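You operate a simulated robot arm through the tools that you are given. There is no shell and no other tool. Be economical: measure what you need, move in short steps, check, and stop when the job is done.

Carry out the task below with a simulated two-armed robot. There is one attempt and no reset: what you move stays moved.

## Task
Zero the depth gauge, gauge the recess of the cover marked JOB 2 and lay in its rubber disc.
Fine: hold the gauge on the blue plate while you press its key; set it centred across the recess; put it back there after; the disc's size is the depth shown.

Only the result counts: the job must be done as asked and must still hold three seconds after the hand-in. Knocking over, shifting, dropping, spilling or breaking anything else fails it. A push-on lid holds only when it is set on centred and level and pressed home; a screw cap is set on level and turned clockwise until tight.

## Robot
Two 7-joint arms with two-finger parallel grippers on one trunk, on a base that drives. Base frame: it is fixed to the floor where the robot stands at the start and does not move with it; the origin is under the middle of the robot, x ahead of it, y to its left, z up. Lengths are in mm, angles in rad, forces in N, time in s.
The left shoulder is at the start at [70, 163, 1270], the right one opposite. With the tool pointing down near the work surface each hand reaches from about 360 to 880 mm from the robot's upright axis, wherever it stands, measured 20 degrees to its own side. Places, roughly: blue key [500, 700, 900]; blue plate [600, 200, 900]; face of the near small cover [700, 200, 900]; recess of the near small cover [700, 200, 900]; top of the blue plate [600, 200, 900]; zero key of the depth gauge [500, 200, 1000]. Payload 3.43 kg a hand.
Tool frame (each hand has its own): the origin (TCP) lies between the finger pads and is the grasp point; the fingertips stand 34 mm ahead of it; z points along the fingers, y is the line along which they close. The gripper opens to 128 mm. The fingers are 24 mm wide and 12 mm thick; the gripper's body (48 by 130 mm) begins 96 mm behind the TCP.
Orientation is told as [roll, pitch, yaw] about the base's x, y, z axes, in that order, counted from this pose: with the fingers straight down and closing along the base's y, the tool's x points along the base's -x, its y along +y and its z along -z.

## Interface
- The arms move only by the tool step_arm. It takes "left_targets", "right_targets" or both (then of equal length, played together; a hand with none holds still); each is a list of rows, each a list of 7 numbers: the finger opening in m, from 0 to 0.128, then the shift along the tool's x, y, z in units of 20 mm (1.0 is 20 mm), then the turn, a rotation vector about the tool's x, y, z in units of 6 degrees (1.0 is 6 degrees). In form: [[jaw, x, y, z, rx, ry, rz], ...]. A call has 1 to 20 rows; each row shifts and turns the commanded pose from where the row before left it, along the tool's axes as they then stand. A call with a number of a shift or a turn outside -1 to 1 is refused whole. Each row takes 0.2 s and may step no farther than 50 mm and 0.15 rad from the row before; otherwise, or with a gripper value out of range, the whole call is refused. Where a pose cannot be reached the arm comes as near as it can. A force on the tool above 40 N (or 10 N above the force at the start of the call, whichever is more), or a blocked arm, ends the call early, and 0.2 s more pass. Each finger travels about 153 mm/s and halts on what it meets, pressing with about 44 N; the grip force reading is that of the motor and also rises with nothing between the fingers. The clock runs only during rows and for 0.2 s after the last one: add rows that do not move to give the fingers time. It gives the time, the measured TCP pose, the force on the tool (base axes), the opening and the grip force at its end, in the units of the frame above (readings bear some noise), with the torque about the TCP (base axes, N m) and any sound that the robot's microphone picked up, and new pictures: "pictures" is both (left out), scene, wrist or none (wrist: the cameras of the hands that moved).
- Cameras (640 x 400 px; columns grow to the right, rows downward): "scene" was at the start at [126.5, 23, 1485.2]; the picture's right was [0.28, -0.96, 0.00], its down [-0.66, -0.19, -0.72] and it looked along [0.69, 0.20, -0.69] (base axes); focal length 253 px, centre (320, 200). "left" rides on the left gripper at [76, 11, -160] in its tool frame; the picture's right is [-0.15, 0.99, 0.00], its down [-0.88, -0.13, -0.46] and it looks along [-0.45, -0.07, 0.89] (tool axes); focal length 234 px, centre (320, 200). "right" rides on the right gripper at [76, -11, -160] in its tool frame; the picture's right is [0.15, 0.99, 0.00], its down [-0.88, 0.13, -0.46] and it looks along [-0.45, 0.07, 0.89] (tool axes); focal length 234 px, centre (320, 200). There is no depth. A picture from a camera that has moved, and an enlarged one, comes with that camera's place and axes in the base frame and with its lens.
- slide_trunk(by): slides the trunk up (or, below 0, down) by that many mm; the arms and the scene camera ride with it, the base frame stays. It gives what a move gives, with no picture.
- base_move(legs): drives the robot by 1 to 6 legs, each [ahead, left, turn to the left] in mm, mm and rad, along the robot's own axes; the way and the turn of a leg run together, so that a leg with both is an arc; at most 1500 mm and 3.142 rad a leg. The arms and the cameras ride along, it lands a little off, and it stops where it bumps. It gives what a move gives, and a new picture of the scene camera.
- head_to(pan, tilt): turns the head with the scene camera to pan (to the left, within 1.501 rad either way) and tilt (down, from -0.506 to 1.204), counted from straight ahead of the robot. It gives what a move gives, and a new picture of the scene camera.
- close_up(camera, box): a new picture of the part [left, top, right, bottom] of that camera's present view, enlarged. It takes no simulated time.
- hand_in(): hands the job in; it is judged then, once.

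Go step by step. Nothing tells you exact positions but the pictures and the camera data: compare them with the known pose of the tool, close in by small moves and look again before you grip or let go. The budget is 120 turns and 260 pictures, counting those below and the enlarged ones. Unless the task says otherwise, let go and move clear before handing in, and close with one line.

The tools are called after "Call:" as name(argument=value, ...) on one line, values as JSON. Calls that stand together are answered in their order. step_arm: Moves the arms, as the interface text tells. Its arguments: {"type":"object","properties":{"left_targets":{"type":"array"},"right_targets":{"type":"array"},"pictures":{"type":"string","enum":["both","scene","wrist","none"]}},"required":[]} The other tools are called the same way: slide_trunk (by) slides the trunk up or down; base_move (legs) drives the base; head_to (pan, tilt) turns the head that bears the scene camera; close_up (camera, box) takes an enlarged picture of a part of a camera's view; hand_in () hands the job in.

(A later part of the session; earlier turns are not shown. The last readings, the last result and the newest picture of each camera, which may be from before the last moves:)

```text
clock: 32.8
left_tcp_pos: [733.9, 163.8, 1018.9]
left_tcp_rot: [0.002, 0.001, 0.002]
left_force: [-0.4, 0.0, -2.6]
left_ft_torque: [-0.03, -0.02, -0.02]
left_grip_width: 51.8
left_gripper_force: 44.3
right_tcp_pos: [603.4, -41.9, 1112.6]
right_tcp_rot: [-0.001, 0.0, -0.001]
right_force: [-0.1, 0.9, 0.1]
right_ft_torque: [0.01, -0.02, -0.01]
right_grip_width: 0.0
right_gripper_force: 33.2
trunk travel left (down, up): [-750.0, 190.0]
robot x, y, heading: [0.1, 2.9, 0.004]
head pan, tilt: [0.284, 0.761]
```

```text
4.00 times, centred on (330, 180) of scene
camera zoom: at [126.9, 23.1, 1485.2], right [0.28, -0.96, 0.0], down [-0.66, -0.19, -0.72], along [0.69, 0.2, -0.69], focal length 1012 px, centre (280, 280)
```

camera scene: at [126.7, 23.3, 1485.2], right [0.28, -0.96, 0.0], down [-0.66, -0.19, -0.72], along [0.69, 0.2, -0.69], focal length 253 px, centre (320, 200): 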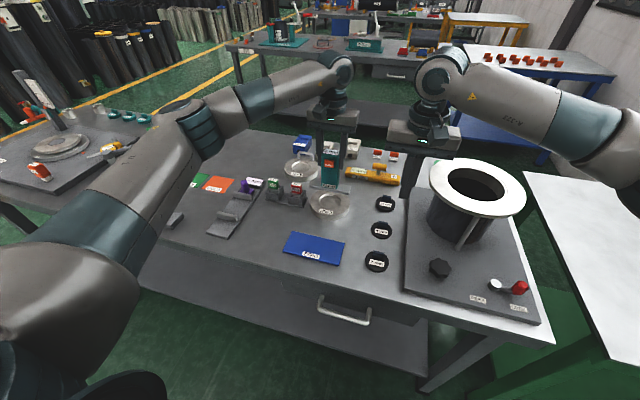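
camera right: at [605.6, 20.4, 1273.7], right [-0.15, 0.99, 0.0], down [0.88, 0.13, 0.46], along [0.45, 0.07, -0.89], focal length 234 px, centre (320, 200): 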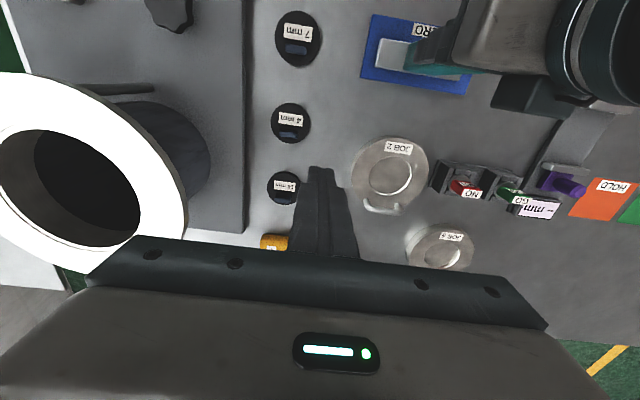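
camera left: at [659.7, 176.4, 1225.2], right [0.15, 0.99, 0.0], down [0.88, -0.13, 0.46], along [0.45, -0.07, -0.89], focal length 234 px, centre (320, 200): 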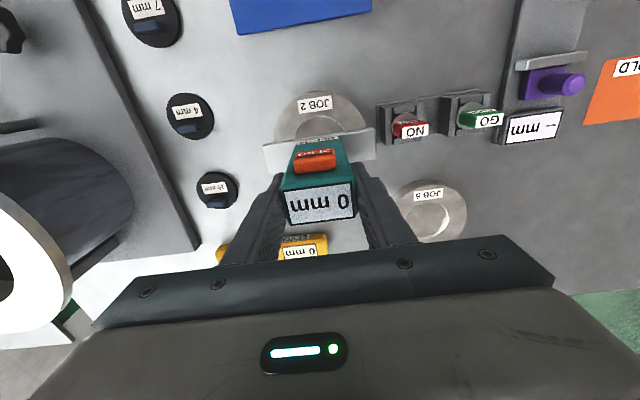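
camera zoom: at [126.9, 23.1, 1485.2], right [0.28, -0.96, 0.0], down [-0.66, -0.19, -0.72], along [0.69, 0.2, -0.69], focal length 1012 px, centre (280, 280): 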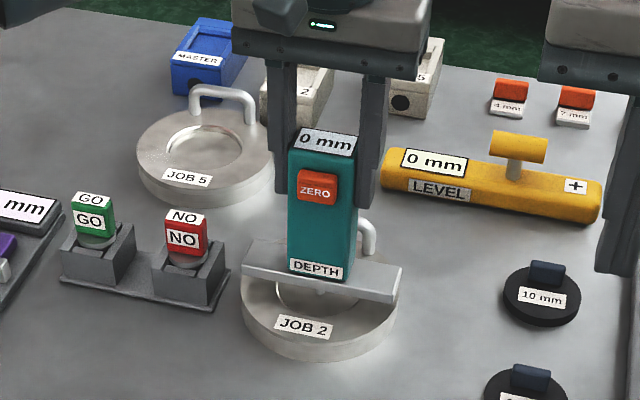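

It's close to the face now. I'll lower in small steps and look again before contact.

Call:
step_arm(left_targets=[[0.02, 0, 0, 0.15, 0, 0, 0], [0.02, 0, 0, 0.15, 0, 0, 0], [0.02, 0, 0, 0.15, 0, 0, 0], [0.02, 0, 0, 0.1, 0, 0, 0], [0.02, 0, 0, 0, 0, 0, 0]], pictures="none")

Call:
close_up(camera="right", box=[340, 160, 500, 260])

Call:
close_up(camera="scene", box=[300, 160, 380, 230])

```text
clock: 34.0
left_tcp_pos: [736.0, 164.1, 1007.4]
left_tcp_rot: [0.0, -0.001, 0.001]
left_force: [-0.5, -0.5, -3.0]
left_ft_torque: [0.0, -0.03, 0.01]
left_grip_width: 51.6
left_gripper_force: 43.3
right_tcp_pos: [602.6, -42.6, 1112.7]
right_tcp_rot: [-0.001, -0.002, 0.0]
right_force: [0.6, 0.0, -0.3]
right_ft_torque: [-0.03, -0.02, 0.02]
right_grip_width: 0.0
right_gripper_force: 32.9
trunk travel left (down, up): [-750.0, 190.0]
robot x, y, heading: [1.0, -2.0, -0.001]
head pan, tilt: [0.284, 0.761]
```

```text
4.00 times, centred on (420, 210) of right
camera zoom: at [527.3, -53.0, 1272.4], right [-0.15, 0.99, 0.0], down [0.88, 0.13, 0.46], along [0.45, 0.07, -0.89], focal length 937 px, centre (-80, 160)
```

zoom: 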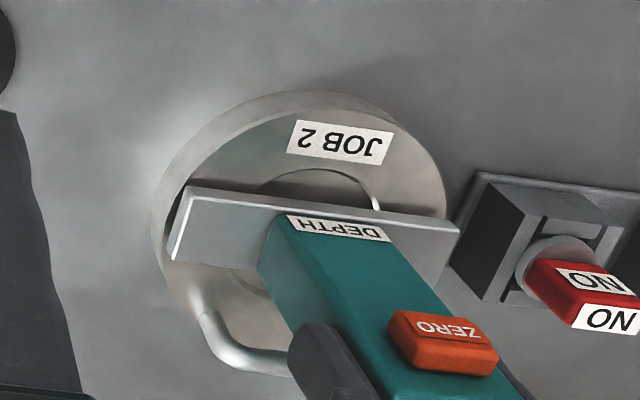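

```text
5.71 times, centred on (340, 195) of scene
camera zoom: at [127.0, 23.0, 1485.2], right [0.28, -0.96, 0.0], down [-0.66, -0.19, -0.72], along [0.69, 0.2, -0.69], focal length 1446 px, centre (206, 229)
```

zoom: 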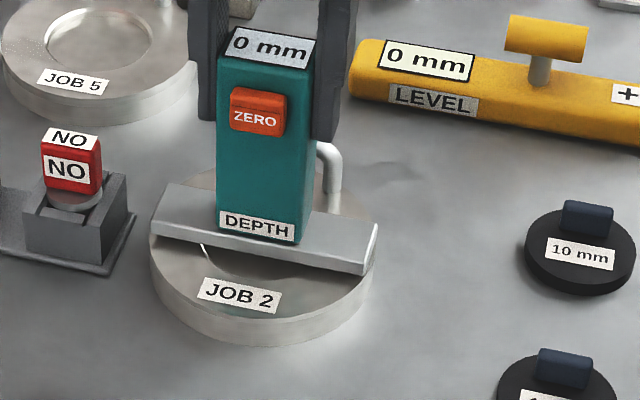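

The gauge looks nearly centred, perhaps a few mm short in x. I'll check with a larger enlargement before contact.

Call:
close_up(camera="right", box=[370, 190, 460, 250])

```text
6.67 times, centred on (415, 220) of right
camera zoom: at [527.3, -53.0, 1272.4], right [-0.15, 0.99, 0.0], down [0.88, 0.13, 0.46], along [0.45, 0.07, -0.89], focal length 1561 px, centre (-313, 67)
```

zoom: 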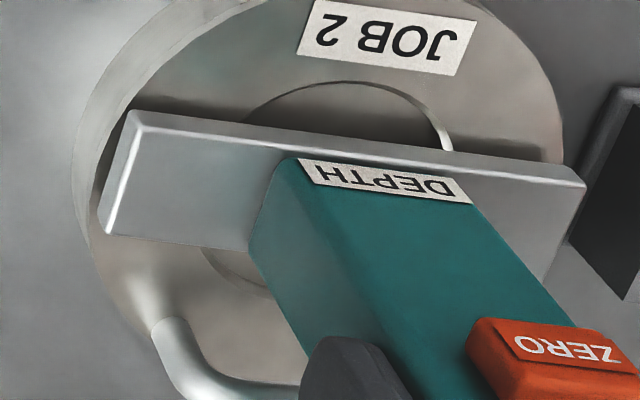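

The bar centre sits about 3 mm short in x. I'll shift it and then lower to contact in 1 mm steps.

Call:
step_arm(left_targets=[[0.02, -0.17, 0.04, 0, 0, 0, 0], [0.02, 0, 0, 0.05, 0, 0, 0], [0.02, 0, 0, 0.05, 0, 0, 0], [0.02, 0, 0, 0.05, 0, 0, 0], [0.02, 0, 0, 0.05, 0, 0, 0], [0.02, 0, 0, 0, 0, 0, 0]], pictures="none")

Call:
close_up(camera="scene", box=[300, 160, 380, 230])

```text
clock: 35.4
left_tcp_pos: [738.8, 164.1, 1002.4]
left_tcp_rot: [0.003, 0.001, 0.001]
left_force: [-0.3, -0.3, -3.0]
left_ft_torque: [0.01, 0.01, 0.0]
left_grip_width: 51.8
left_gripper_force: 44.5
right_tcp_pos: [602.8, -41.9, 1112.2]
right_tcp_rot: [-0.001, 0.0, 0.0]
right_force: [-0.5, -0.2, 0.7]
right_ft_torque: [-0.02, 0.03, 0.01]
right_grip_width: 0.0
right_gripper_force: 32.9
trunk travel left (down, up): [-750.0, 190.0]
robot x, y, heading: [0.6, 0.5, -0.002]
head pan, tilt: [0.284, 0.761]
```

```text
5.71 times, centred on (340, 195) of scene
camera zoom: at [127.0, 23.0, 1485.2], right [0.28, -0.96, 0.0], down [-0.66, -0.19, -0.72], along [0.69, 0.2, -0.69], focal length 1446 px, centre (206, 229)
```

zoom: 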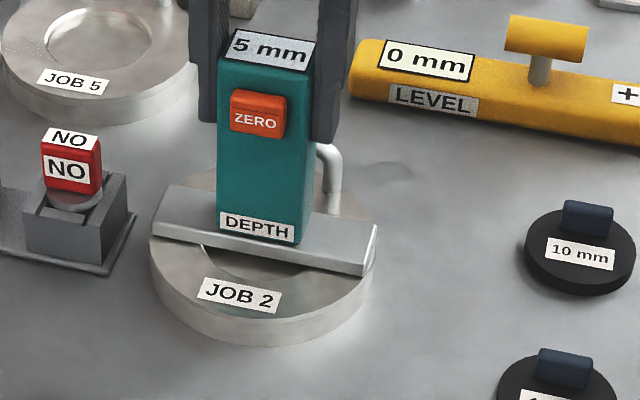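

The gauge shows 5 mm, but it isn't resting yet: the force reading is still only its weight. I'll keep lowering.

Call:
step_arm(left_targets=[[0.02, 0, 0, 0.05, 0, 0, 0], [0.02, 0, 0, 0.05, 0, 0, 0], [0.02, 0, 0, 0, 0, 0, 0]], pictures="none")

Call:
close_up(camera="scene", box=[300, 160, 380, 230])

```text
clock: 36.2
left_tcp_pos: [738.4, 163.6, 1001.0]
left_tcp_rot: [-0.001, 0.001, 0.001]
left_force: [2.0, 0.7, 0.8]
left_ft_torque: [0.39, -0.09, -0.07]
left_grip_width: 51.6
left_gripper_force: 44.5
right_tcp_pos: [602.9, -42.7, 1113.6]
right_tcp_rot: [-0.001, 0.0, 0.002]
right_force: [-0.5, 0.0, 0.4]
right_ft_torque: [0.02, -0.02, 0.04]
right_grip_width: 0.0
right_gripper_force: 32.8
trunk travel left (down, up): [-750.0, 190.0]
robot x, y, heading: [1.3, 1.3, -0.002]
head pan, tilt: [0.284, 0.761]
```

```text
5.71 times, centred on (340, 195) of scene
camera zoom: at [126.6, 23.0, 1485.3], right [0.28, -0.96, 0.0], down [-0.66, -0.19, -0.72], along [0.69, 0.2, -0.69], focal length 1446 px, centre (206, 229)
```

zoom: 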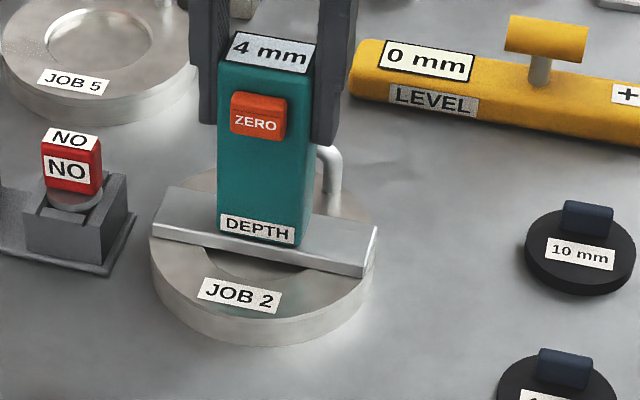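

It touches down and reads 4 mm. I'll press lightly and release the grip briefly so it seats fully, to confirm.

Call:
step_arm(left_targets=[[0.02, 0, 0, 0.04, 0, 0, 0], [0.02, 0, 0, 0, 0, 0, 0]], pictures="none")

Call:
step_arm(left_targets=[[0.053, 0, 0, 0, 0, 0, 0], [0.058, 0, 0, 0, 0, 0, 0], [0.06, 0, 0, 0, 0, 0, 0], [0.06, 0, 0, 0, 0, 0, 0], [0.06, 0, 0, 0, 0, 0, 0], [0.06, 0, 0, 0, 0, 0, 0]], pictures="none")

Call:
close_up(camera="scene", box=[300, 160, 380, 230])

Call:
close_up(camera="right", box=[370, 190, 460, 250])

```text
clock: 36.8
left_tcp_pos: [737.8, 163.9, 1002.0]
left_tcp_rot: [0.001, -0.002, 0.001]
left_force: [4.2, 1.1, 8.0]
left_ft_torque: [0.43, -0.2, -0.1]
left_grip_width: 51.4
left_gripper_force: 43.7
right_tcp_pos: [603.0, -42.2, 1112.4]
right_tcp_rot: [0.002, 0.0, 0.0]
right_force: [0.1, 0.4, 0.6]
right_ft_torque: [0.01, -0.01, -0.01]
right_grip_width: 0.0
right_gripper_force: 33.0
trunk travel left (down, up): [-750.0, 190.0]
robot x, y, heading: [-1.2, 3.3, -0.0]
head pan, tilt: [0.284, 0.761]
```

```text
clock: 38.2
left_tcp_pos: [738.0, 165.0, 999.7]
left_tcp_rot: [0.0, 0.0, 0.0]
left_force: [-0.7, 0.3, -0.2]
left_ft_torque: [-0.05, -0.03, -0.02]
left_grip_width: 60.0
left_gripper_force: 0.0
right_tcp_pos: [601.7, -42.9, 1113.0]
right_tcp_rot: [0.0, 0.001, 0.001]
right_force: [0.0, 0.5, 0.0]
right_ft_torque: [-0.01, 0.01, 0.01]
right_grip_width: 0.1
right_gripper_force: 33.4
trunk travel left (down, up): [-750.0, 190.0]
robot x, y, heading: [1.9, 0.2, 0.002]
head pan, tilt: [0.284, 0.761]
```

```text
5.71 times, centred on (340, 195) of scene
camera zoom: at [126.6, 22.9, 1485.2], right [0.28, -0.96, 0.0], down [-0.66, -0.19, -0.72], along [0.69, 0.2, -0.69], focal length 1446 px, centre (206, 229)
```

zoom: 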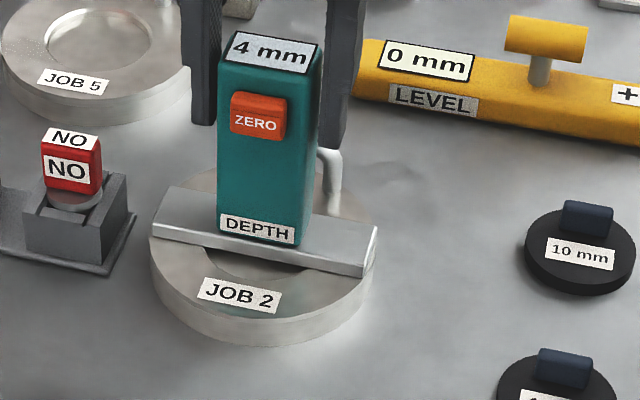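

```text
6.67 times, centred on (415, 220) of right
camera zoom: at [527.1, -53.1, 1272.5], right [-0.15, 0.99, 0.0], down [0.88, 0.13, 0.46], along [0.45, 0.07, -0.89], focal length 1561 px, centre (-313, 67)
```

zoom: 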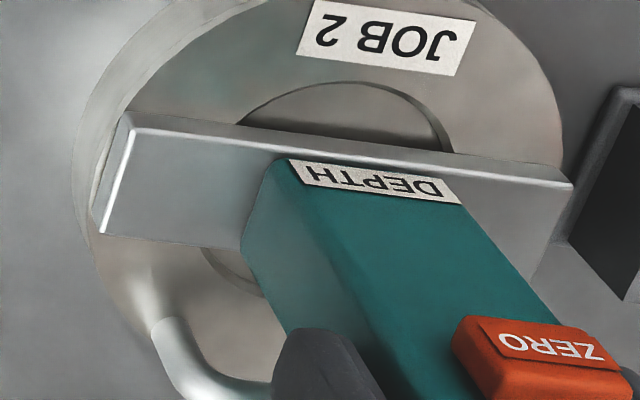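

The gauge rests free and reads 4 mm, so the 4 mm disc is the right one. I'll regrip, lift and carry the gauge back to above the blue plate.

Call:
step_arm(left_targets=[[0.05, 0, 0, 0, 0, 0, 0], [0.04, 0, 0, 0, 0, 0, 0], [0.02, 0, 0, 0, 0, 0, 0], [0.02, 0, 0, 0, 0, 0, 0], [0.02, 0, 0, -0.2, 0, 0, 0], [0.02, 0, 0, -1, 0, 0, 0], [0.02, 0, 0, -1, 0, 0, 0], [0.02, 0, 0, -1, 0, 0, 0], [0.02, 0.8, 0, 0, 0, 0, 0], [0.02, 0.9, -0.01, 0, 0, 0, 0], [0.02, 0.9, -0.01, 0, 0, 0, 0], [0.02, 0.9, -0.01, 0, 0, 0, 0], [0.02, 0.9, -0.01, 0, 0, 0, 0], [0.02, 0.9, -0.01, 0, 0, 0, 0], [0.02, 0.9, 0, 0, 0, 0, 0], [0.02, 0.9, 0, 0, 0, 0, 0], [0.02, 0.9, 0, 0, 0, 0, 0], [0.02, 0.9, 0, 0, 0, 0, 0], [0.02, 0, 0, 0, 0, 0, 0]])

Call:
close_up(camera="scene", box=[260, 160, 380, 280])

```text
clock: 42.2
left_tcp_pos: [560.0, 164.6, 1063.0]
left_tcp_rot: [-0.001, 0.001, 0.002]
left_force: [-0.6, -0.1, -3.5]
left_ft_torque: [0.0, -0.01, -0.01]
left_grip_width: 51.9
left_gripper_force: 44.2
right_tcp_pos: [603.6, -42.4, 1112.5]
right_tcp_rot: [-0.002, 0.001, 0.0]
right_force: [-0.8, -0.2, -0.5]
right_ft_torque: [0.02, 0.01, 0.02]
right_grip_width: 0.3
right_gripper_force: 32.4
trunk travel left (down, up): [-750.0, 190.0]
robot x, y, heading: [0.9, -1.5, 0.002]
head pan, tilt: [0.284, 0.761]
camera scene: at [127.2, 22.9, 1485.2], right [0.28, -0.96, 0.0], down [-0.66, -0.19, -0.72], along [0.69, 0.2, -0.69], focal length 253 px, centre (320, 200)
camera left: at [486.0, 176.0, 1223.3], right [0.15, 0.99, 0.0], down [0.88, -0.13, 0.46], along [0.45, -0.07, -0.89], focal length 234 px, centre (320, 200)
```

scene: 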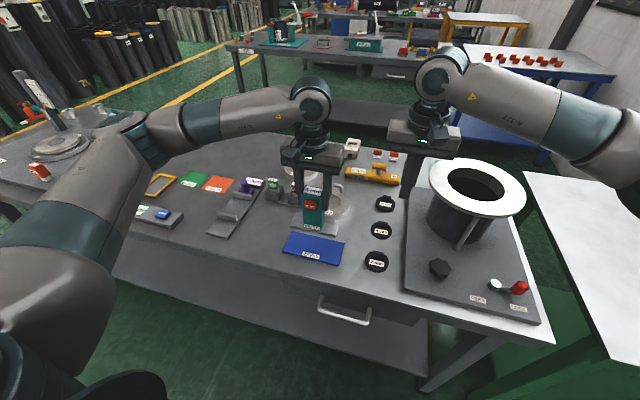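
left: 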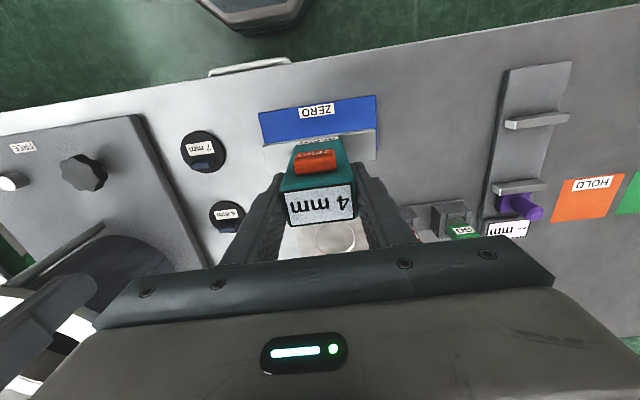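

```text
3.33 times, centred on (320, 220) of scene
camera zoom: at [127.2, 22.9, 1485.2], right [0.28, -0.96, 0.0], down [-0.66, -0.19, -0.72], along [0.69, 0.2, -0.69], focal length 844 px, centre (320, 133)
```

zoom: 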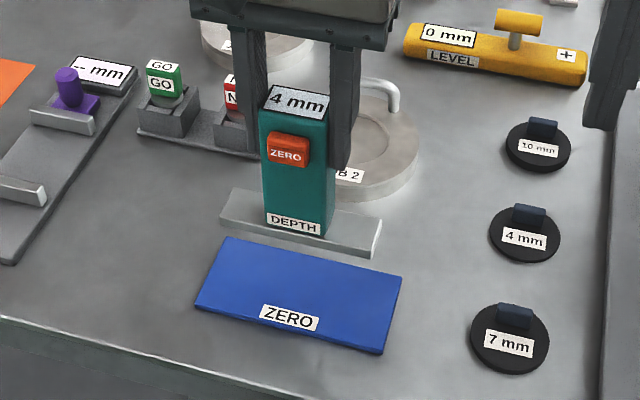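

Both are aligned. I'll lower the gauge onto the blue plate, with the last part in small steps.

Call:
step_arm(left_targets=[[0.02, 0, -0.05, 0.9, 0, 0, 0], [0.02, 0, -0.05, 0.9, 0, 0, 0], [0.02, 0, 0, 0.9, 0, 0, 0], [0.02, 0, 0, 0.7, 0, 0, 0], [0.02, 0, 0, 0.3, 0, 0, 0], [0.02, 0, 0, 0.05, 0, 0, 0], [0.02, 0, 0, 0.05, 0, 0, 0], [0.02, 0, 0, 0, 0, 0, 0]], pictures="none")

Call:
close_up(camera="scene", box=[260, 180, 380, 280])

```text
clock: 44.0
left_tcp_pos: [560.8, 161.6, 987.5]
left_tcp_rot: [-0.001, 0.001, 0.0]
left_force: [0.2, 0.8, -1.8]
left_ft_torque: [0.0, 0.0, -0.01]
left_grip_width: 51.8
left_gripper_force: 43.9
right_tcp_pos: [603.5, -41.0, 1112.2]
right_tcp_rot: [0.001, 0.001, 0.0]
right_force: [0.2, 0.6, 0.2]
right_ft_torque: [0.0, 0.0, -0.02]
right_grip_width: 0.2
right_gripper_force: 33.0
trunk travel left (down, up): [-750.0, 190.0]
robot x, y, heading: [-0.2, -0.8, 0.001]
head pan, tilt: [0.284, 0.761]
```

```text
4.00 times, centred on (320, 230) of scene
camera zoom: at [126.8, 23.0, 1485.2], right [0.28, -0.96, 0.0], down [-0.66, -0.19, -0.72], along [0.69, 0.2, -0.69], focal length 1012 px, centre (320, 80)
```

zoom: 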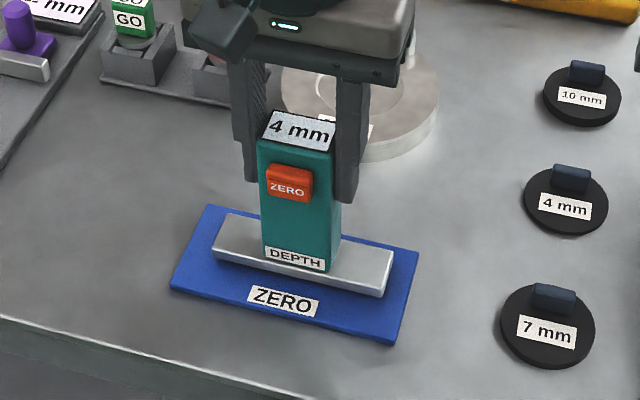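

Call:
step_arm(left_targets=[[0.02, 0, 0, 0.05, 0, 0, 0], [0.02, 0, 0, 0.05, 0, 0, 0], [0.02, 0, 0, 0, 0, 0, 0]], pictures="none")

Call:
close_up(camera="scene", box=[260, 180, 380, 280])

```text
clock: 44.8
left_tcp_pos: [560.7, 160.7, 987.9]
left_tcp_rot: [0.0, 0.0, 0.003]
left_force: [-0.4, -0.4, -4.0]
left_ft_torque: [0.03, 0.04, 0.02]
left_grip_width: 51.4
left_gripper_force: 43.7
right_tcp_pos: [601.9, -43.1, 1113.0]
right_tcp_rot: [0.0, 0.001, -0.001]
right_force: [-0.2, -0.1, 0.1]
right_ft_torque: [-0.01, 0.02, -0.04]
right_grip_width: 0.0
right_gripper_force: 33.2
trunk travel left (down, up): [-750.0, 190.0]
robot x, y, heading: [0.3, 0.8, -0.003]
head pan, tilt: [0.284, 0.761]
```

```text
4.00 times, centred on (320, 230) of scene
camera zoom: at [126.8, 23.1, 1485.2], right [0.28, -0.96, 0.0], down [-0.66, -0.19, -0.72], along [0.69, 0.2, -0.69], focal length 1012 px, centre (320, 80)
```

zoom: 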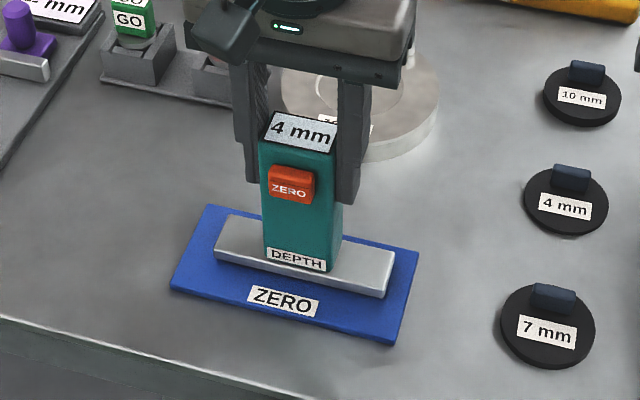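

It isn't seated yet: the force is still its weight and the display holds 4. I'll lower further.

Call:
step_arm(left_targets=[[0.02, 0, 0.04, 0.05, 0, 0, 0], [0.02, 0, 0.04, 0.05, 0, 0, 0], [0.02, 0, 0, 0, 0, 0, 0]], pictures="none")

Call:
close_up(camera="scene", box=[260, 180, 380, 280])

```text
clock: 45.6
left_tcp_pos: [559.6, 161.6, 984.2]
left_tcp_rot: [-0.001, -0.001, 0.002]
left_force: [0.0, -0.5, 0.4]
left_ft_torque: [0.19, 0.01, -0.02]
left_grip_width: 51.7
left_gripper_force: 43.6
right_tcp_pos: [601.0, -41.4, 1111.8]
right_tcp_rot: [0.0, 0.0, -0.001]
right_force: [-0.2, -0.1, -1.3]
right_ft_torque: [-0.01, 0.02, 0.02]
right_grip_width: 0.0
right_gripper_force: 33.4
trunk travel left (down, up): [-750.0, 190.0]
robot x, y, heading: [1.2, 2.0, 0.001]
head pan, tilt: [0.284, 0.761]
```

```text
4.00 times, centred on (320, 230) of scene
camera zoom: at [126.6, 22.7, 1485.3], right [0.28, -0.96, 0.0], down [-0.66, -0.19, -0.72], along [0.69, 0.2, -0.69], focal length 1012 px, centre (320, 80)
```

zoom: 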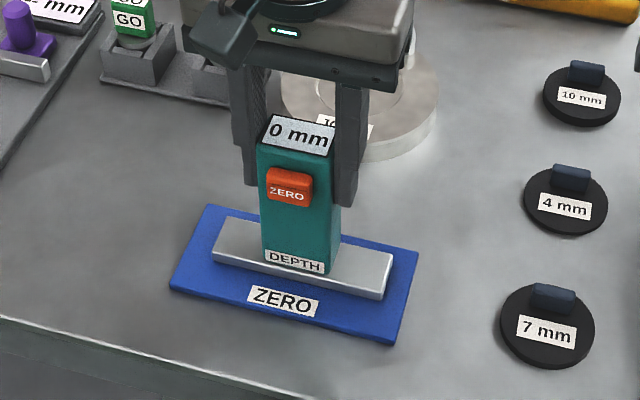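

The gauge is seated on the plate and reads 0 mm. I'll release it, rise straight up and move the left hand out of the way.

Call:
step_arm(left_targets=[[0.055, 0, 0, 0, 0, 0, 0], [0.065, 0, 0, 0, 0, 0, 0], [0.08, 0, 0, 0, 0, 0, 0], [0.1, 0, 0, 0, 0, 0, 0], [0.1, 0, 0, -0.5, 0, 0, 0], [0.1, 0, 0, -1, 0, 0, 0], [0.1, 0, 0, -1, 0, 0, 0], [0.1, 0, 0, -1, 0, 0, 0], [0.1, 0, 0, -1, 0, 0, 0], [0.1, 0, 0, -1, 0, 0, 0], [0.1, 0, 0, -1, 0, 0, 0], [0.1, 0, 0, -1, 0, 0, 0], [0.1, 0, 0, -1, 0, 0, 0], [0.1, 0, 0, 0, 0, 0, 0]], pictures="none")

Call:
step_arm(left_targets=[[0.1, 0, 1, 0, 0, 0, 0], [0.1, 0, 1, 0, 0, 0, 0], [0.1, 0, 1, 0, 0, 0, 0], [0.1, 0, 1, 0, 0, 0, 0], [0.1, 0, 1, 0, 0, 0, 0], [0.1, 0, 1, 0, 0, 0, 0], [0.1, 0, 1, 0, 0, 0, 0], [0.1, 0, 1, 0, 0, 0, 0], [0.1, 0, 1, 0, 0, 0, 0], [0.1, 0, 1, 0, 0, 0, 0]], pictures="scene")

Call:
close_up(camera="right", box=[240, 60, 520, 250])

Call:
close_up(camera="scene", box=[270, 130, 410, 280])

```text
clock: 48.6
left_tcp_pos: [559.4, 164.3, 1155.2]
left_tcp_rot: [0.0, 0.0, 0.0]
left_force: [0.5, -1.1, 0.5]
left_ft_torque: [0.01, -0.01, -0.01]
left_grip_width: 100.0
left_gripper_force: 0.1
right_tcp_pos: [602.6, -42.6, 1113.0]
right_tcp_rot: [0.0, 0.002, 0.0]
right_force: [0.1, -0.4, -0.6]
right_ft_torque: [0.02, -0.01, 0.04]
right_grip_width: 0.1
right_gripper_force: 32.8
trunk travel left (down, up): [-750.0, 190.0]
robot x, y, heading: [-0.3, 0.1, 0.001]
head pan, tilt: [0.284, 0.761]
```

```text
clock: 50.8
left_tcp_pos: [558.4, 363.0, 1155.7]
left_tcp_rot: [-0.002, 0.001, 0.001]
left_force: [0.3, -0.5, -0.6]
left_ft_torque: [0.0, 0.02, 0.02]
left_grip_width: 100.0
left_gripper_force: 0.0
right_tcp_pos: [603.6, -42.3, 1112.7]
right_tcp_rot: [0.001, 0.0, -0.001]
right_force: [0.2, 0.4, -0.5]
right_ft_torque: [0.0, 0.03, 0.03]
right_grip_width: 0.0
right_gripper_force: 32.9
trunk travel left (down, up): [-750.0, 190.0]
robot x, y, heading: [2.0, -0.3, 0.001]
head pan, tilt: [0.284, 0.761]
camera scene: at [126.1, 23.9, 1485.3], right [0.28, -0.96, 0.0], down [-0.66, -0.19, -0.72], along [0.69, 0.2, -0.69], focal length 253 px, centre (320, 200)
```

scene: 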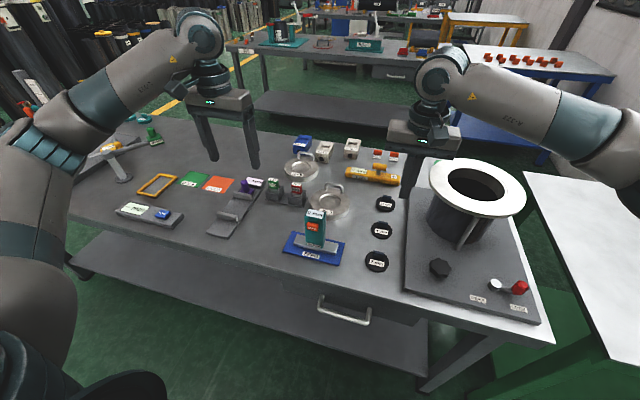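

```text
2.11 times, centred on (380, 155) of right
camera zoom: at [526.6, -52.3, 1272.8], right [-0.15, 0.99, 0.0], down [0.88, 0.13, 0.46], along [0.45, 0.07, -0.89], focal length 493 px, centre (194, 295)
```

zoom: 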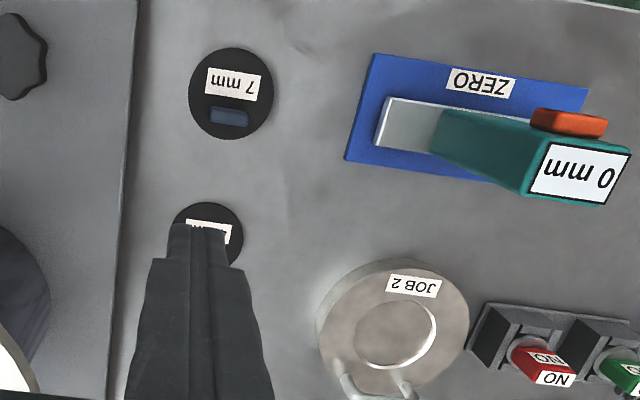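

```text
2.67 times, centred on (340, 205) of scene
camera zoom: at [126.1, 23.9, 1485.3], right [0.28, -0.96, 0.0], down [-0.66, -0.19, -0.72], along [0.69, 0.2, -0.69], focal length 675 px, centre (267, 187)
```

zoom: 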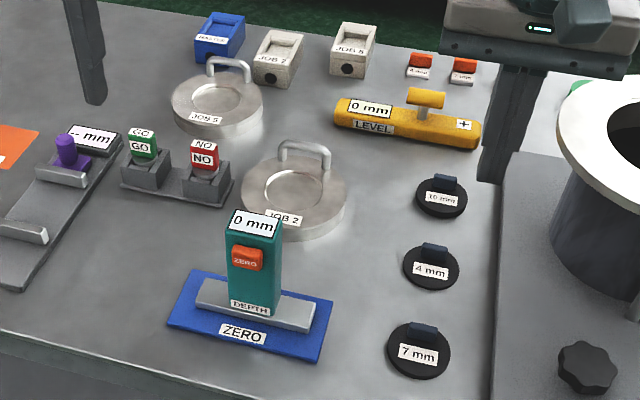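

The gauge is back on the plate, upright and reading 0. Next I'll bring the right hand above the 4 mm disc and turn it a quarter so the fingers close across the flat tab.

Call:
step_arm(right_targets=[[0.05, -0.97, 0.28, 0, 0, 0, 0], [0.05, -0.97, 0.28, 0, 0, 0, 0], [0.05, -0.97, 0.28, 0, 0, 0, 0], [0.05, -0.97, 0.28, 0, 0, 0, 0], [0.05, 0, 0, 0, 0, 0, -1], [0.05, 0, 0, 0, 0, 0, -1], [0.05, 0, 0, 0, 0, 0, -1], [0.05, 0, 0, 0, 0, 0, -1], [0.05, 0, 0, 0, 0, 0, -1], [0.05, 0, 0, 0, 0, 0, -1], [0.05, 0, 0, 0, 0, 0, -1], [0.05, 0, 0, 0, 0, 0, -1], [0.05, 0, 0, 0, 0, 0, -1], [0.05, 0, 0, 0, 0, 0, -1], [0.05, 0, 0, 0, 0, 0, -1], [0.05, 0, 0, 0, 0, 0, -1], [0.05, 0, 0, 0, 0, 0, -1], [0.05, 0, 0, 0, 0, 0, -1], [0.05, 0, 0, 0, 0, 0, -1], [0.05, 0, 0, 0, 0, 0, 0]], pictures="both")

Call:
close_up(camera="right", box=[250, 110, 410, 210])

```text
clock: 55.0
left_tcp_pos: [558.4, 361.1, 1155.1]
left_tcp_rot: [-0.001, 0.0, 0.003]
left_force: [-0.4, 0.5, -0.8]
left_ft_torque: [-0.01, 0.0, 0.01]
left_grip_width: 99.8
left_gripper_force: 0.1
right_tcp_pos: [681.0, -19.7, 1114.6]
right_tcp_rot: [0.0, -0.001, 0.942]
right_force: [0.7, 0.4, 0.2]
right_ft_torque: [0.01, -0.05, 0.0]
right_grip_width: 50.2
right_gripper_force: 0.0
right hand out of reach, approached as far as the arm can: row 14, 15, 16, 17, 18, 19
trunk travel left (down, up): [-750.0, 190.0]
robot x, y, heading: [-3.9, 1.4, -0.001]
head pan, tilt: [0.284, 0.761]
camera scene: at [126.5, 23.0, 1485.2], right [0.28, -0.96, 0.0], down [-0.66, -0.19, -0.72], along [0.69, 0.2, -0.69], focal length 253 px, centre (320, 200)
camera right: at [645.5, -87.6, 1274.1], right [-0.89, 0.46, 0.0], down [0.41, 0.79, 0.46], along [0.21, 0.4, -0.89], focal length 234 px, centre (320, 200)
```

scene: 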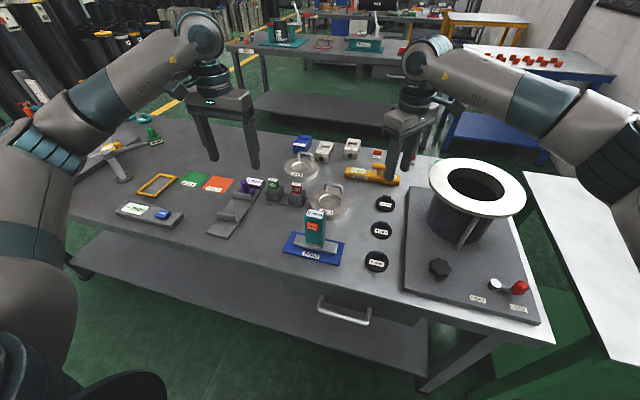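
right: 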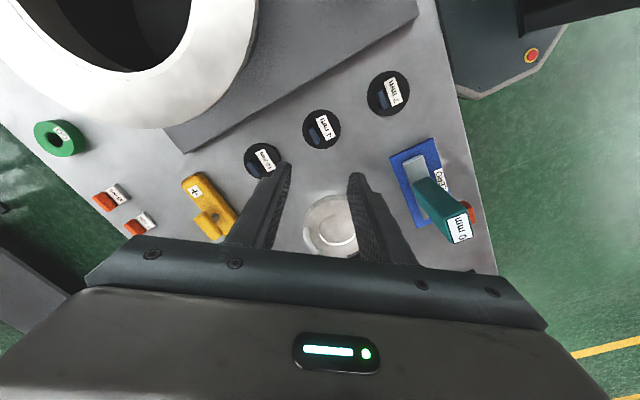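

```text
4.00 times, centred on (330, 160) of right
camera zoom: at [645.5, -87.6, 1274.1], right [-0.89, 0.46, 0.0], down [0.41, 0.79, 0.46], along [0.21, 0.4, -0.89], focal length 937 px, centre (280, 360)
```

zoom: 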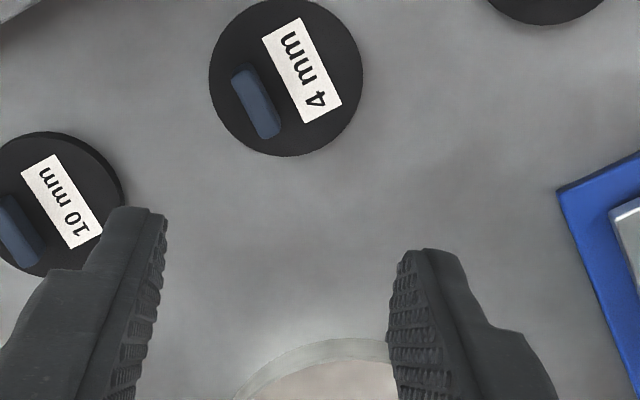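

This turn direction stops at 54°, so I'll turn the other way to a quarter turn.

Call:
step_arm(right_targets=[[0.05, 0, 0, 0, 0, 0, 1], [0.05, 0, 0, 0, 0, 0, 1], [0.05, 0, 0, 0, 0, 0, 1], [0.05, 0, 0, 0, 0, 0, 1], [0.05, 0, 0, 0, 0, 0, 1], [0.05, 0, 0, 0, 0, 0, 1], [0.05, 0, 0, 0, 0, 0, 1], [0.05, 0, 0, 0, 0, 0, 1], [0.05, 0, 0, 0, 0, 0, 1], [0.05, 0, 0, 0, 0, 0, 1], [0.05, 0, 0, 0, 0, 0, 1], [0.05, 0, 0, 0, 0, 0, 1], [0.05, 0, 0, 0, 0, 0, 1], [0.05, 0, 0, 0, 0, 0, 1], [0.05, 0, 0, 0, 0, 0, 1], [0.05, 0, 0, 0, 0, 0, 1], [0.05, 0, 0, 0, 0, 0, 1], [0.05, 0, 0, 0, 0, 0, 1], [0.05, 0, 0, 0, 0, 0, 1], [0.05, 0, 0, 0, 0, 0, 1]], pictures="none")

Call:
step_arm(right_targets=[[0.05, 0, 0, 0, 0, 0, 1], [0.05, 0, 0, 0, 0, 0, 1], [0.05, 0, 0, 0, 0, 0, 1], [0.05, 0, 0, 0, 0, 0, 1], [0.05, 0, 0, 0, 0, 0, 0]], pictures="wrist")

Call:
close_up(camera="right", box=[250, 110, 410, 210])

```text
clock: 59.2
left_tcp_pos: [559.0, 362.5, 1155.0]
left_tcp_rot: [0.001, -0.001, 0.001]
left_force: [0.3, -0.5, 0.6]
left_ft_torque: [-0.02, -0.04, -0.01]
left_grip_width: 99.7
left_gripper_force: 0.0
right_tcp_pos: [679.9, -20.5, 1116.7]
right_tcp_rot: [-0.001, -0.002, -1.153]
right_force: [-0.2, -0.5, -0.4]
right_ft_torque: [0.0, 0.0, 0.0]
right_grip_width: 49.9
right_gripper_force: 0.0
trunk travel left (down, up): [-750.0, 190.0]
robot x, y, heading: [-0.0, -0.4, -0.0]
head pan, tilt: [0.284, 0.761]
```

```text
clock: 60.4
left_tcp_pos: [559.7, 361.8, 1153.6]
left_tcp_rot: [-0.001, 0.0, 0.001]
left_force: [-0.7, -0.2, -0.4]
left_ft_torque: [0.0, 0.0, 0.01]
left_grip_width: 100.3
left_gripper_force: 0.1
right_tcp_pos: [680.4, -20.3, 1113.7]
right_tcp_rot: [0.0, -0.001, -1.573]
right_force: [-0.2, -0.8, -0.2]
right_ft_torque: [0.01, -0.02, 0.03]
right_grip_width: 50.0
right_gripper_force: 0.1
trunk travel left (down, up): [-750.0, 190.0]
robot x, y, heading: [0.7, -2.7, -0.002]
head pan, tilt: [0.284, 0.761]
camera right: at [669.2, 55.9, 1274.7], right [0.99, 0.14, 0.0], down [0.13, -0.88, 0.46], along [0.07, -0.45, -0.89], focal length 234 px, centre (320, 200)
```

right: 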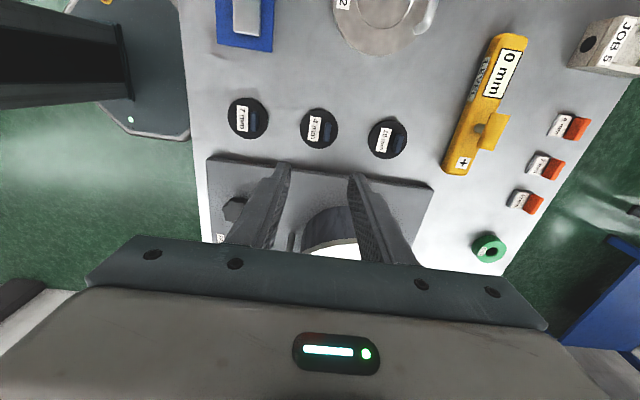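

```text
4.00 times, centred on (330, 160) of right
camera zoom: at [669.2, 55.9, 1274.7], right [0.99, 0.14, 0.0], down [0.13, -0.88, 0.46], along [0.07, -0.45, -0.89], focal length 937 px, centre (280, 360)
```

zoom: 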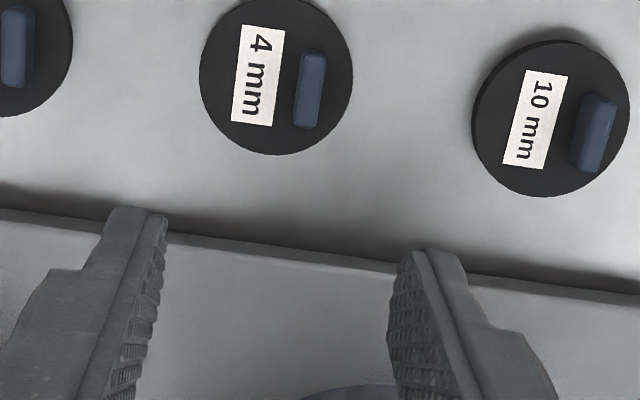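

The hand is now turned across the tab, and the 4 mm disc's tab is at about (693, -18). I'll move over it, go partway down and look again.

Call:
step_arm(right_targets=[[0.05, 0.08, 0.63, 0, 0, 0, 0], [0.05, 0, 0, 1, 0, 0, 0], [0.05, 0, 0, 1, 0, 0, 0], [0.05, 0, 0, 1, 0, 0, 0], [0.05, 0, 0, 1, 0, 0, 0], [0.05, 0, 0, 1, 0, 0, 0], [0.05, 0, 0, 1, 0, 0, 0], [0.05, 0, 0, 1, 0, 0, 0], [0.05, 0, 0, 0.6, 0, 0, 0], [0.05, 0, 0, 0, 0, 0, 0]], pictures="wrist")

Call:
close_up(camera="right", box=[260, 100, 400, 190])

Call:
close_up(camera="scene", box=[350, 180, 430, 250])

```text
clock: 62.6
left_tcp_pos: [559.1, 362.6, 1155.2]
left_tcp_rot: [0.002, 0.0, 0.002]
left_force: [0.2, 0.4, -0.4]
left_ft_torque: [-0.04, 0.0, 0.02]
left_grip_width: 100.0
left_gripper_force: 0.0
right_tcp_pos: [693.7, -17.5, 961.4]
right_tcp_rot: [0.0, -0.001, -1.571]
right_force: [-0.6, 0.0, -0.6]
right_ft_torque: [-0.01, 0.0, 0.02]
right_grip_width: 49.9
right_gripper_force: 0.2
trunk travel left (down, up): [-750.0, 190.0]
robot x, y, heading: [-2.4, -2.0, 0.001]
head pan, tilt: [0.284, 0.761]
camera right: at [681.8, 58.9, 1122.1], right [0.99, 0.15, 0.0], down [0.13, -0.88, 0.46], along [0.07, -0.45, -0.89], focal length 234 px, centre (320, 200)
```

right: 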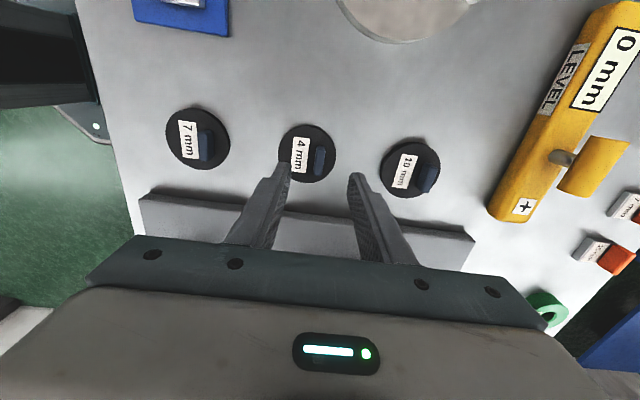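

```text
4.44 times, centred on (330, 145) of right
camera zoom: at [681.8, 58.9, 1122.1], right [0.99, 0.15, 0.0], down [0.13, -0.88, 0.46], along [0.07, -0.45, -0.89], focal length 1041 px, centre (276, 444)
```

zoom: 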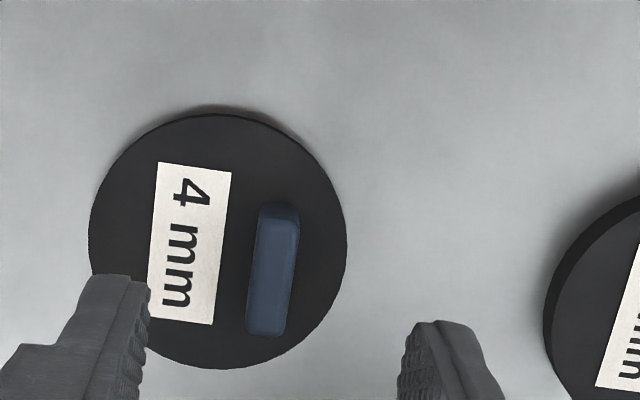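

```text
5.71 times, centred on (390, 215) of scene
camera zoom: at [126.4, 23.0, 1485.2], right [0.28, -0.96, 0.0], down [-0.66, -0.19, -0.72], along [0.69, 0.2, -0.69], focal length 1446 px, centre (-80, 114)
```

zoom: 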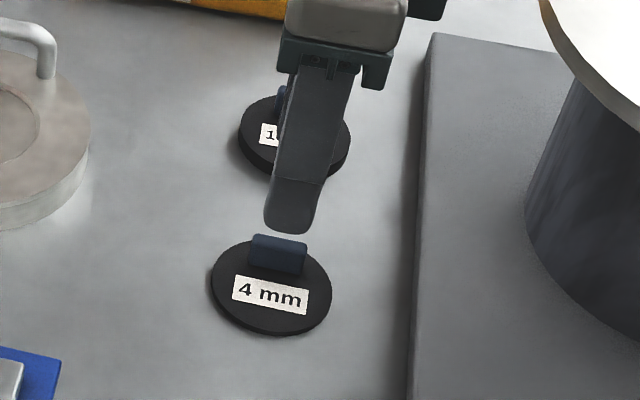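

The fingers are aligned with the tab. I'll go down to just above the disc's face.

Call:
step_arm(right_targets=[[0.04, 0, 0, 0.9, 0, 0, 0], [0.04, 0, 0, 0.9, 0, 0, 0], [0.04, 0, 0, 0.6, 0, 0, 0], [0.04, 0, 0, 0.2, 0, 0, 0], [0.04, 0, 0, 0.15, 0, 0, 0], [0.04, 0, 0, 0, 0, 0, 0]], pictures="none")

Call:
close_up(camera="right", box=[240, 110, 400, 210])

Call:
close_up(camera="scene", box=[360, 200, 410, 250])

```text
clock: 64.0
left_tcp_pos: [559.5, 362.5, 1154.7]
left_tcp_rot: [0.002, 0.001, 0.001]
left_force: [-0.5, 0.2, 0.5]
left_ft_torque: [0.02, 0.0, 0.02]
left_grip_width: 99.7
left_gripper_force: 0.0
right_tcp_pos: [693.1, -19.6, 907.1]
right_tcp_rot: [0.001, 0.0, -1.569]
right_force: [0.2, 0.2, -0.6]
right_ft_torque: [0.0, 0.01, 0.06]
right_grip_width: 40.1
right_gripper_force: 0.0
trunk travel left (down, up): [-750.0, 190.0]
robot x, y, heading: [1.6, -1.0, -0.0]
head pan, tilt: [0.284, 0.761]
```

```text
4.00 times, centred on (320, 160) of right
camera zoom: at [681.4, 56.3, 1068.0], right [0.99, 0.15, 0.0], down [0.13, -0.88, 0.46], along [0.07, -0.45, -0.89], focal length 937 px, centre (320, 360)
```

zoom: 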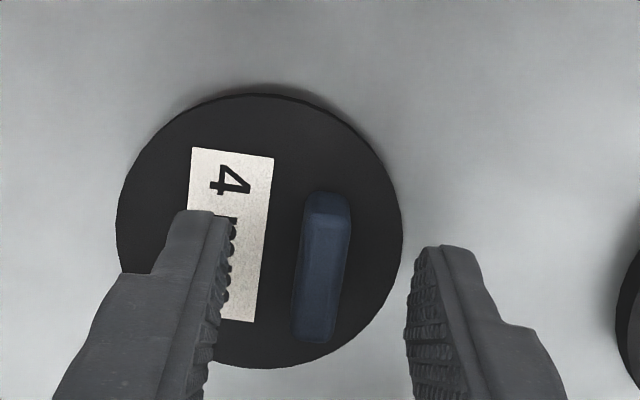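

```text
8.00 times, centred on (385, 225) of scene
camera zoom: at [126.5, 23.0, 1485.2], right [0.28, -0.96, 0.0], down [-0.66, -0.19, -0.72], along [0.69, 0.2, -0.69], focal length 2025 px, centre (-200, 0)
```

zoom: 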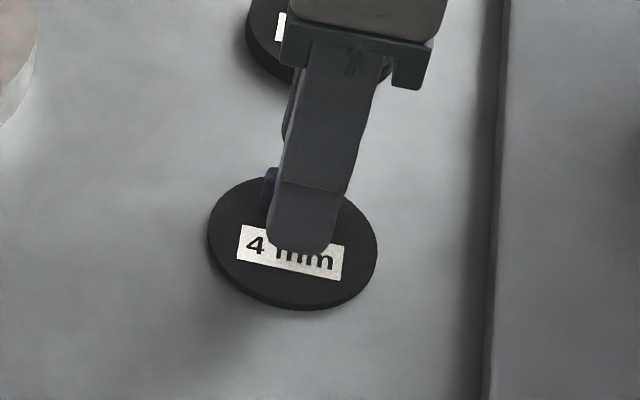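

The fingers straddle the tab symmetrically. I'll lower 3 mm more and close on it.

Call:
step_arm(right_targets=[[0.04, 0, 0, 0.15, 0, 0, 0], [0.03, 0, 0, 0, 0, 0, 0], [0.022, 0, 0, 0, 0, 0, 0], [0.016, 0, 0, 0, 0, 0, 0], [0.012, 0, 0, 0, 0, 0, 0], [0.008, 0, 0, 0, 0, 0, 0], [0.002, 0, 0, 0, 0, 0, 0], [0.0, 0, 0, 0, 0, 0, 0], [0.0, 0, 0, 0, 0, 0, 0]], pictures="none")

Call:
close_up(camera="right", box=[240, 110, 400, 210])

```text
clock: 66.0
left_tcp_pos: [560.4, 360.7, 1153.9]
left_tcp_rot: [-0.001, -0.001, 0.002]
left_force: [0.3, 0.0, 0.2]
left_ft_torque: [0.02, 0.0, -0.05]
left_grip_width: 100.1
left_gripper_force: 0.1
right_tcp_pos: [691.4, -19.7, 905.4]
right_tcp_rot: [0.0, -0.001, -1.569]
right_force: [-0.2, -0.1, -0.2]
right_ft_torque: [0.03, 0.01, 0.02]
right_grip_width: 8.4
right_gripper_force: 42.7
trunk travel left (down, up): [-750.0, 190.0]
robot x, y, heading: [1.4, 0.1, -0.001]
head pan, tilt: [0.284, 0.761]
```

```text
4.00 times, centred on (320, 160) of right
camera zoom: at [681.3, 56.6, 1065.4], right [0.99, 0.15, 0.0], down [0.13, -0.88, 0.46], along [0.07, -0.45, -0.89], focal length 937 px, centre (320, 360)
```

zoom: 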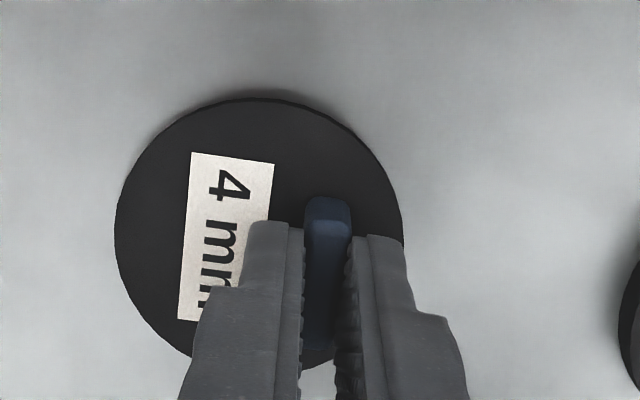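

I'm holding the 4 mm disc by its tab. I'll lift it and turn the hand back to yaw 0, so the fingers stay away from the cover's handle when placing.

Call:
step_arm(right_targets=[[0, 0, 0, -0.2, 0, 0, 0], [0, 0, 0, -0.6, 0, 0, 0], [0, 0, 0, -0.9, 0, 0, 0], [0, 0, 0, -1, 0, 0, 0], [0, 0, 0, -1, 0, 0, 0], [0, 0, 0, -1, 0, 0, 0], [0, 0, 0, -1, 0, 0, 0]], pictures="wrist")

Call:
step_arm(right_targets=[[0, 0, 0, 0, 0, 0, -1], [0, 0, 0, 0, 0, 0, -1], [0, 0, 0, 0, 0, 0, -1], [0, 0, 0, 0, 0, 0, -1], [0, 0, 0, 0, 0, 0, -1], [0, 0, 0, 0, 0, 0, -1], [0, 0, 0, 0, 0, 0, -1], [0, 0, 0, 0, 0, 0, -1], [0, 0, 0, 0, 0, 0, -1], [0, 0, 0, 0, 0, 0, -1], [0, 0, 0, 0, 0, 0, -1], [0, 0, 0, 0, 0, 0, -1], [0, 0, 0, 0, 0, 0, -1], [0, 0, 0, 0, 0, 0, -1], [0, 0, 0, 0, 0, 0, -1], [0, 0, 0, 0, 0, 0, 0]], pictures="wrist")

Call:
close_up(camera="right", box=[240, 110, 480, 260])

```text
clock: 67.6
left_tcp_pos: [559.7, 362.8, 1155.2]
left_tcp_rot: [0.001, 0.001, 0.004]
left_force: [-0.4, 0.1, 0.6]
left_ft_torque: [0.01, -0.02, 0.02]
left_grip_width: 100.0
left_gripper_force: 0.1
right_tcp_pos: [691.2, -21.1, 1018.2]
right_tcp_rot: [0.001, -0.001, -1.57]
right_force: [0.1, -0.3, -0.1]
right_ft_torque: [-0.02, 0.0, 0.0]
right_grip_width: 8.4
right_gripper_force: 42.5
trunk travel left (down, up): [-750.0, 190.0]
robot x, y, heading: [-0.9, -2.2, 0.0]
head pan, tilt: [0.284, 0.761]
camera right: at [680.9, 55.6, 1178.2], right [0.99, 0.15, 0.0], down [0.13, -0.88, 0.46], along [0.07, -0.45, -0.89], focal length 234 px, centre (320, 200)
```

right: 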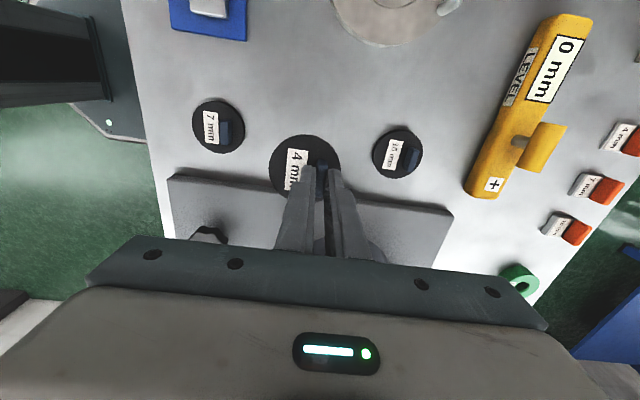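

```text
clock: 71.0
left_tcp_pos: [558.5, 361.1, 1154.5]
left_tcp_rot: [0.001, 0.001, 0.002]
left_force: [-0.4, 0.0, 0.4]
left_ft_torque: [0.0, 0.02, -0.04]
left_grip_width: 100.0
left_gripper_force: 0.1
right_tcp_pos: [693.6, -19.1, 1018.6]
right_tcp_rot: [0.0, 0.0, 0.001]
right_force: [0.5, 0.4, -1.4]
right_ft_torque: [0.02, -0.03, 0.01]
right_grip_width: 8.5
right_gripper_force: 42.4
trunk travel left (down, up): [-750.0, 190.0]
robot x, y, heading: [-2.8, -1.6, -0.0]
head pan, tilt: [0.284, 0.761]
camera right: at [617.6, -29.5, 1178.7], right [-0.15, 0.99, 0.0], down [0.88, 0.13, 0.46], along [0.45, 0.07, -0.89], focal length 234 px, centre (320, 200)
```

right: 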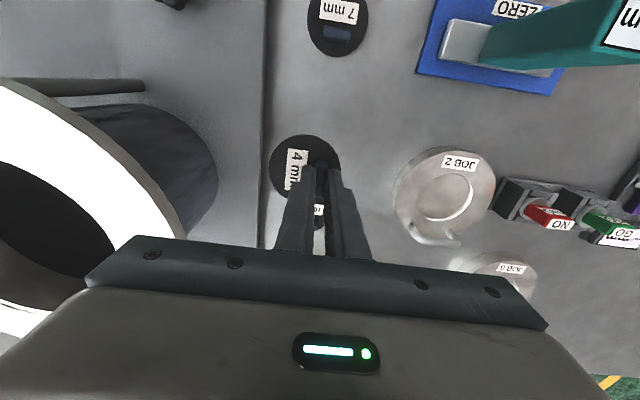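

```text
2.67 times, centred on (360, 185) of right
camera zoom: at [617.6, -29.5, 1178.7], right [-0.15, 0.99, 0.0], down [0.88, 0.13, 0.46], along [0.45, 0.07, -0.89], focal length 624 px, centre (213, 240)
```

zoom: 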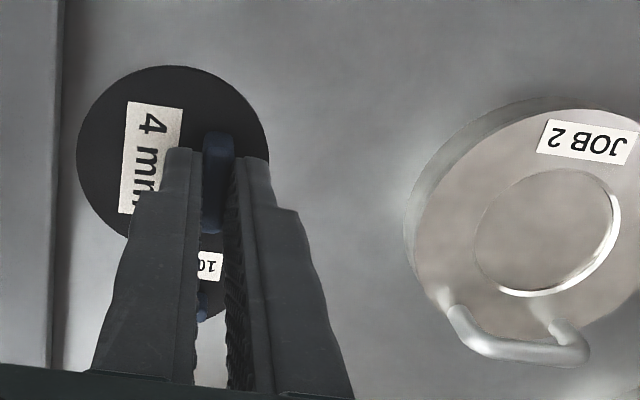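

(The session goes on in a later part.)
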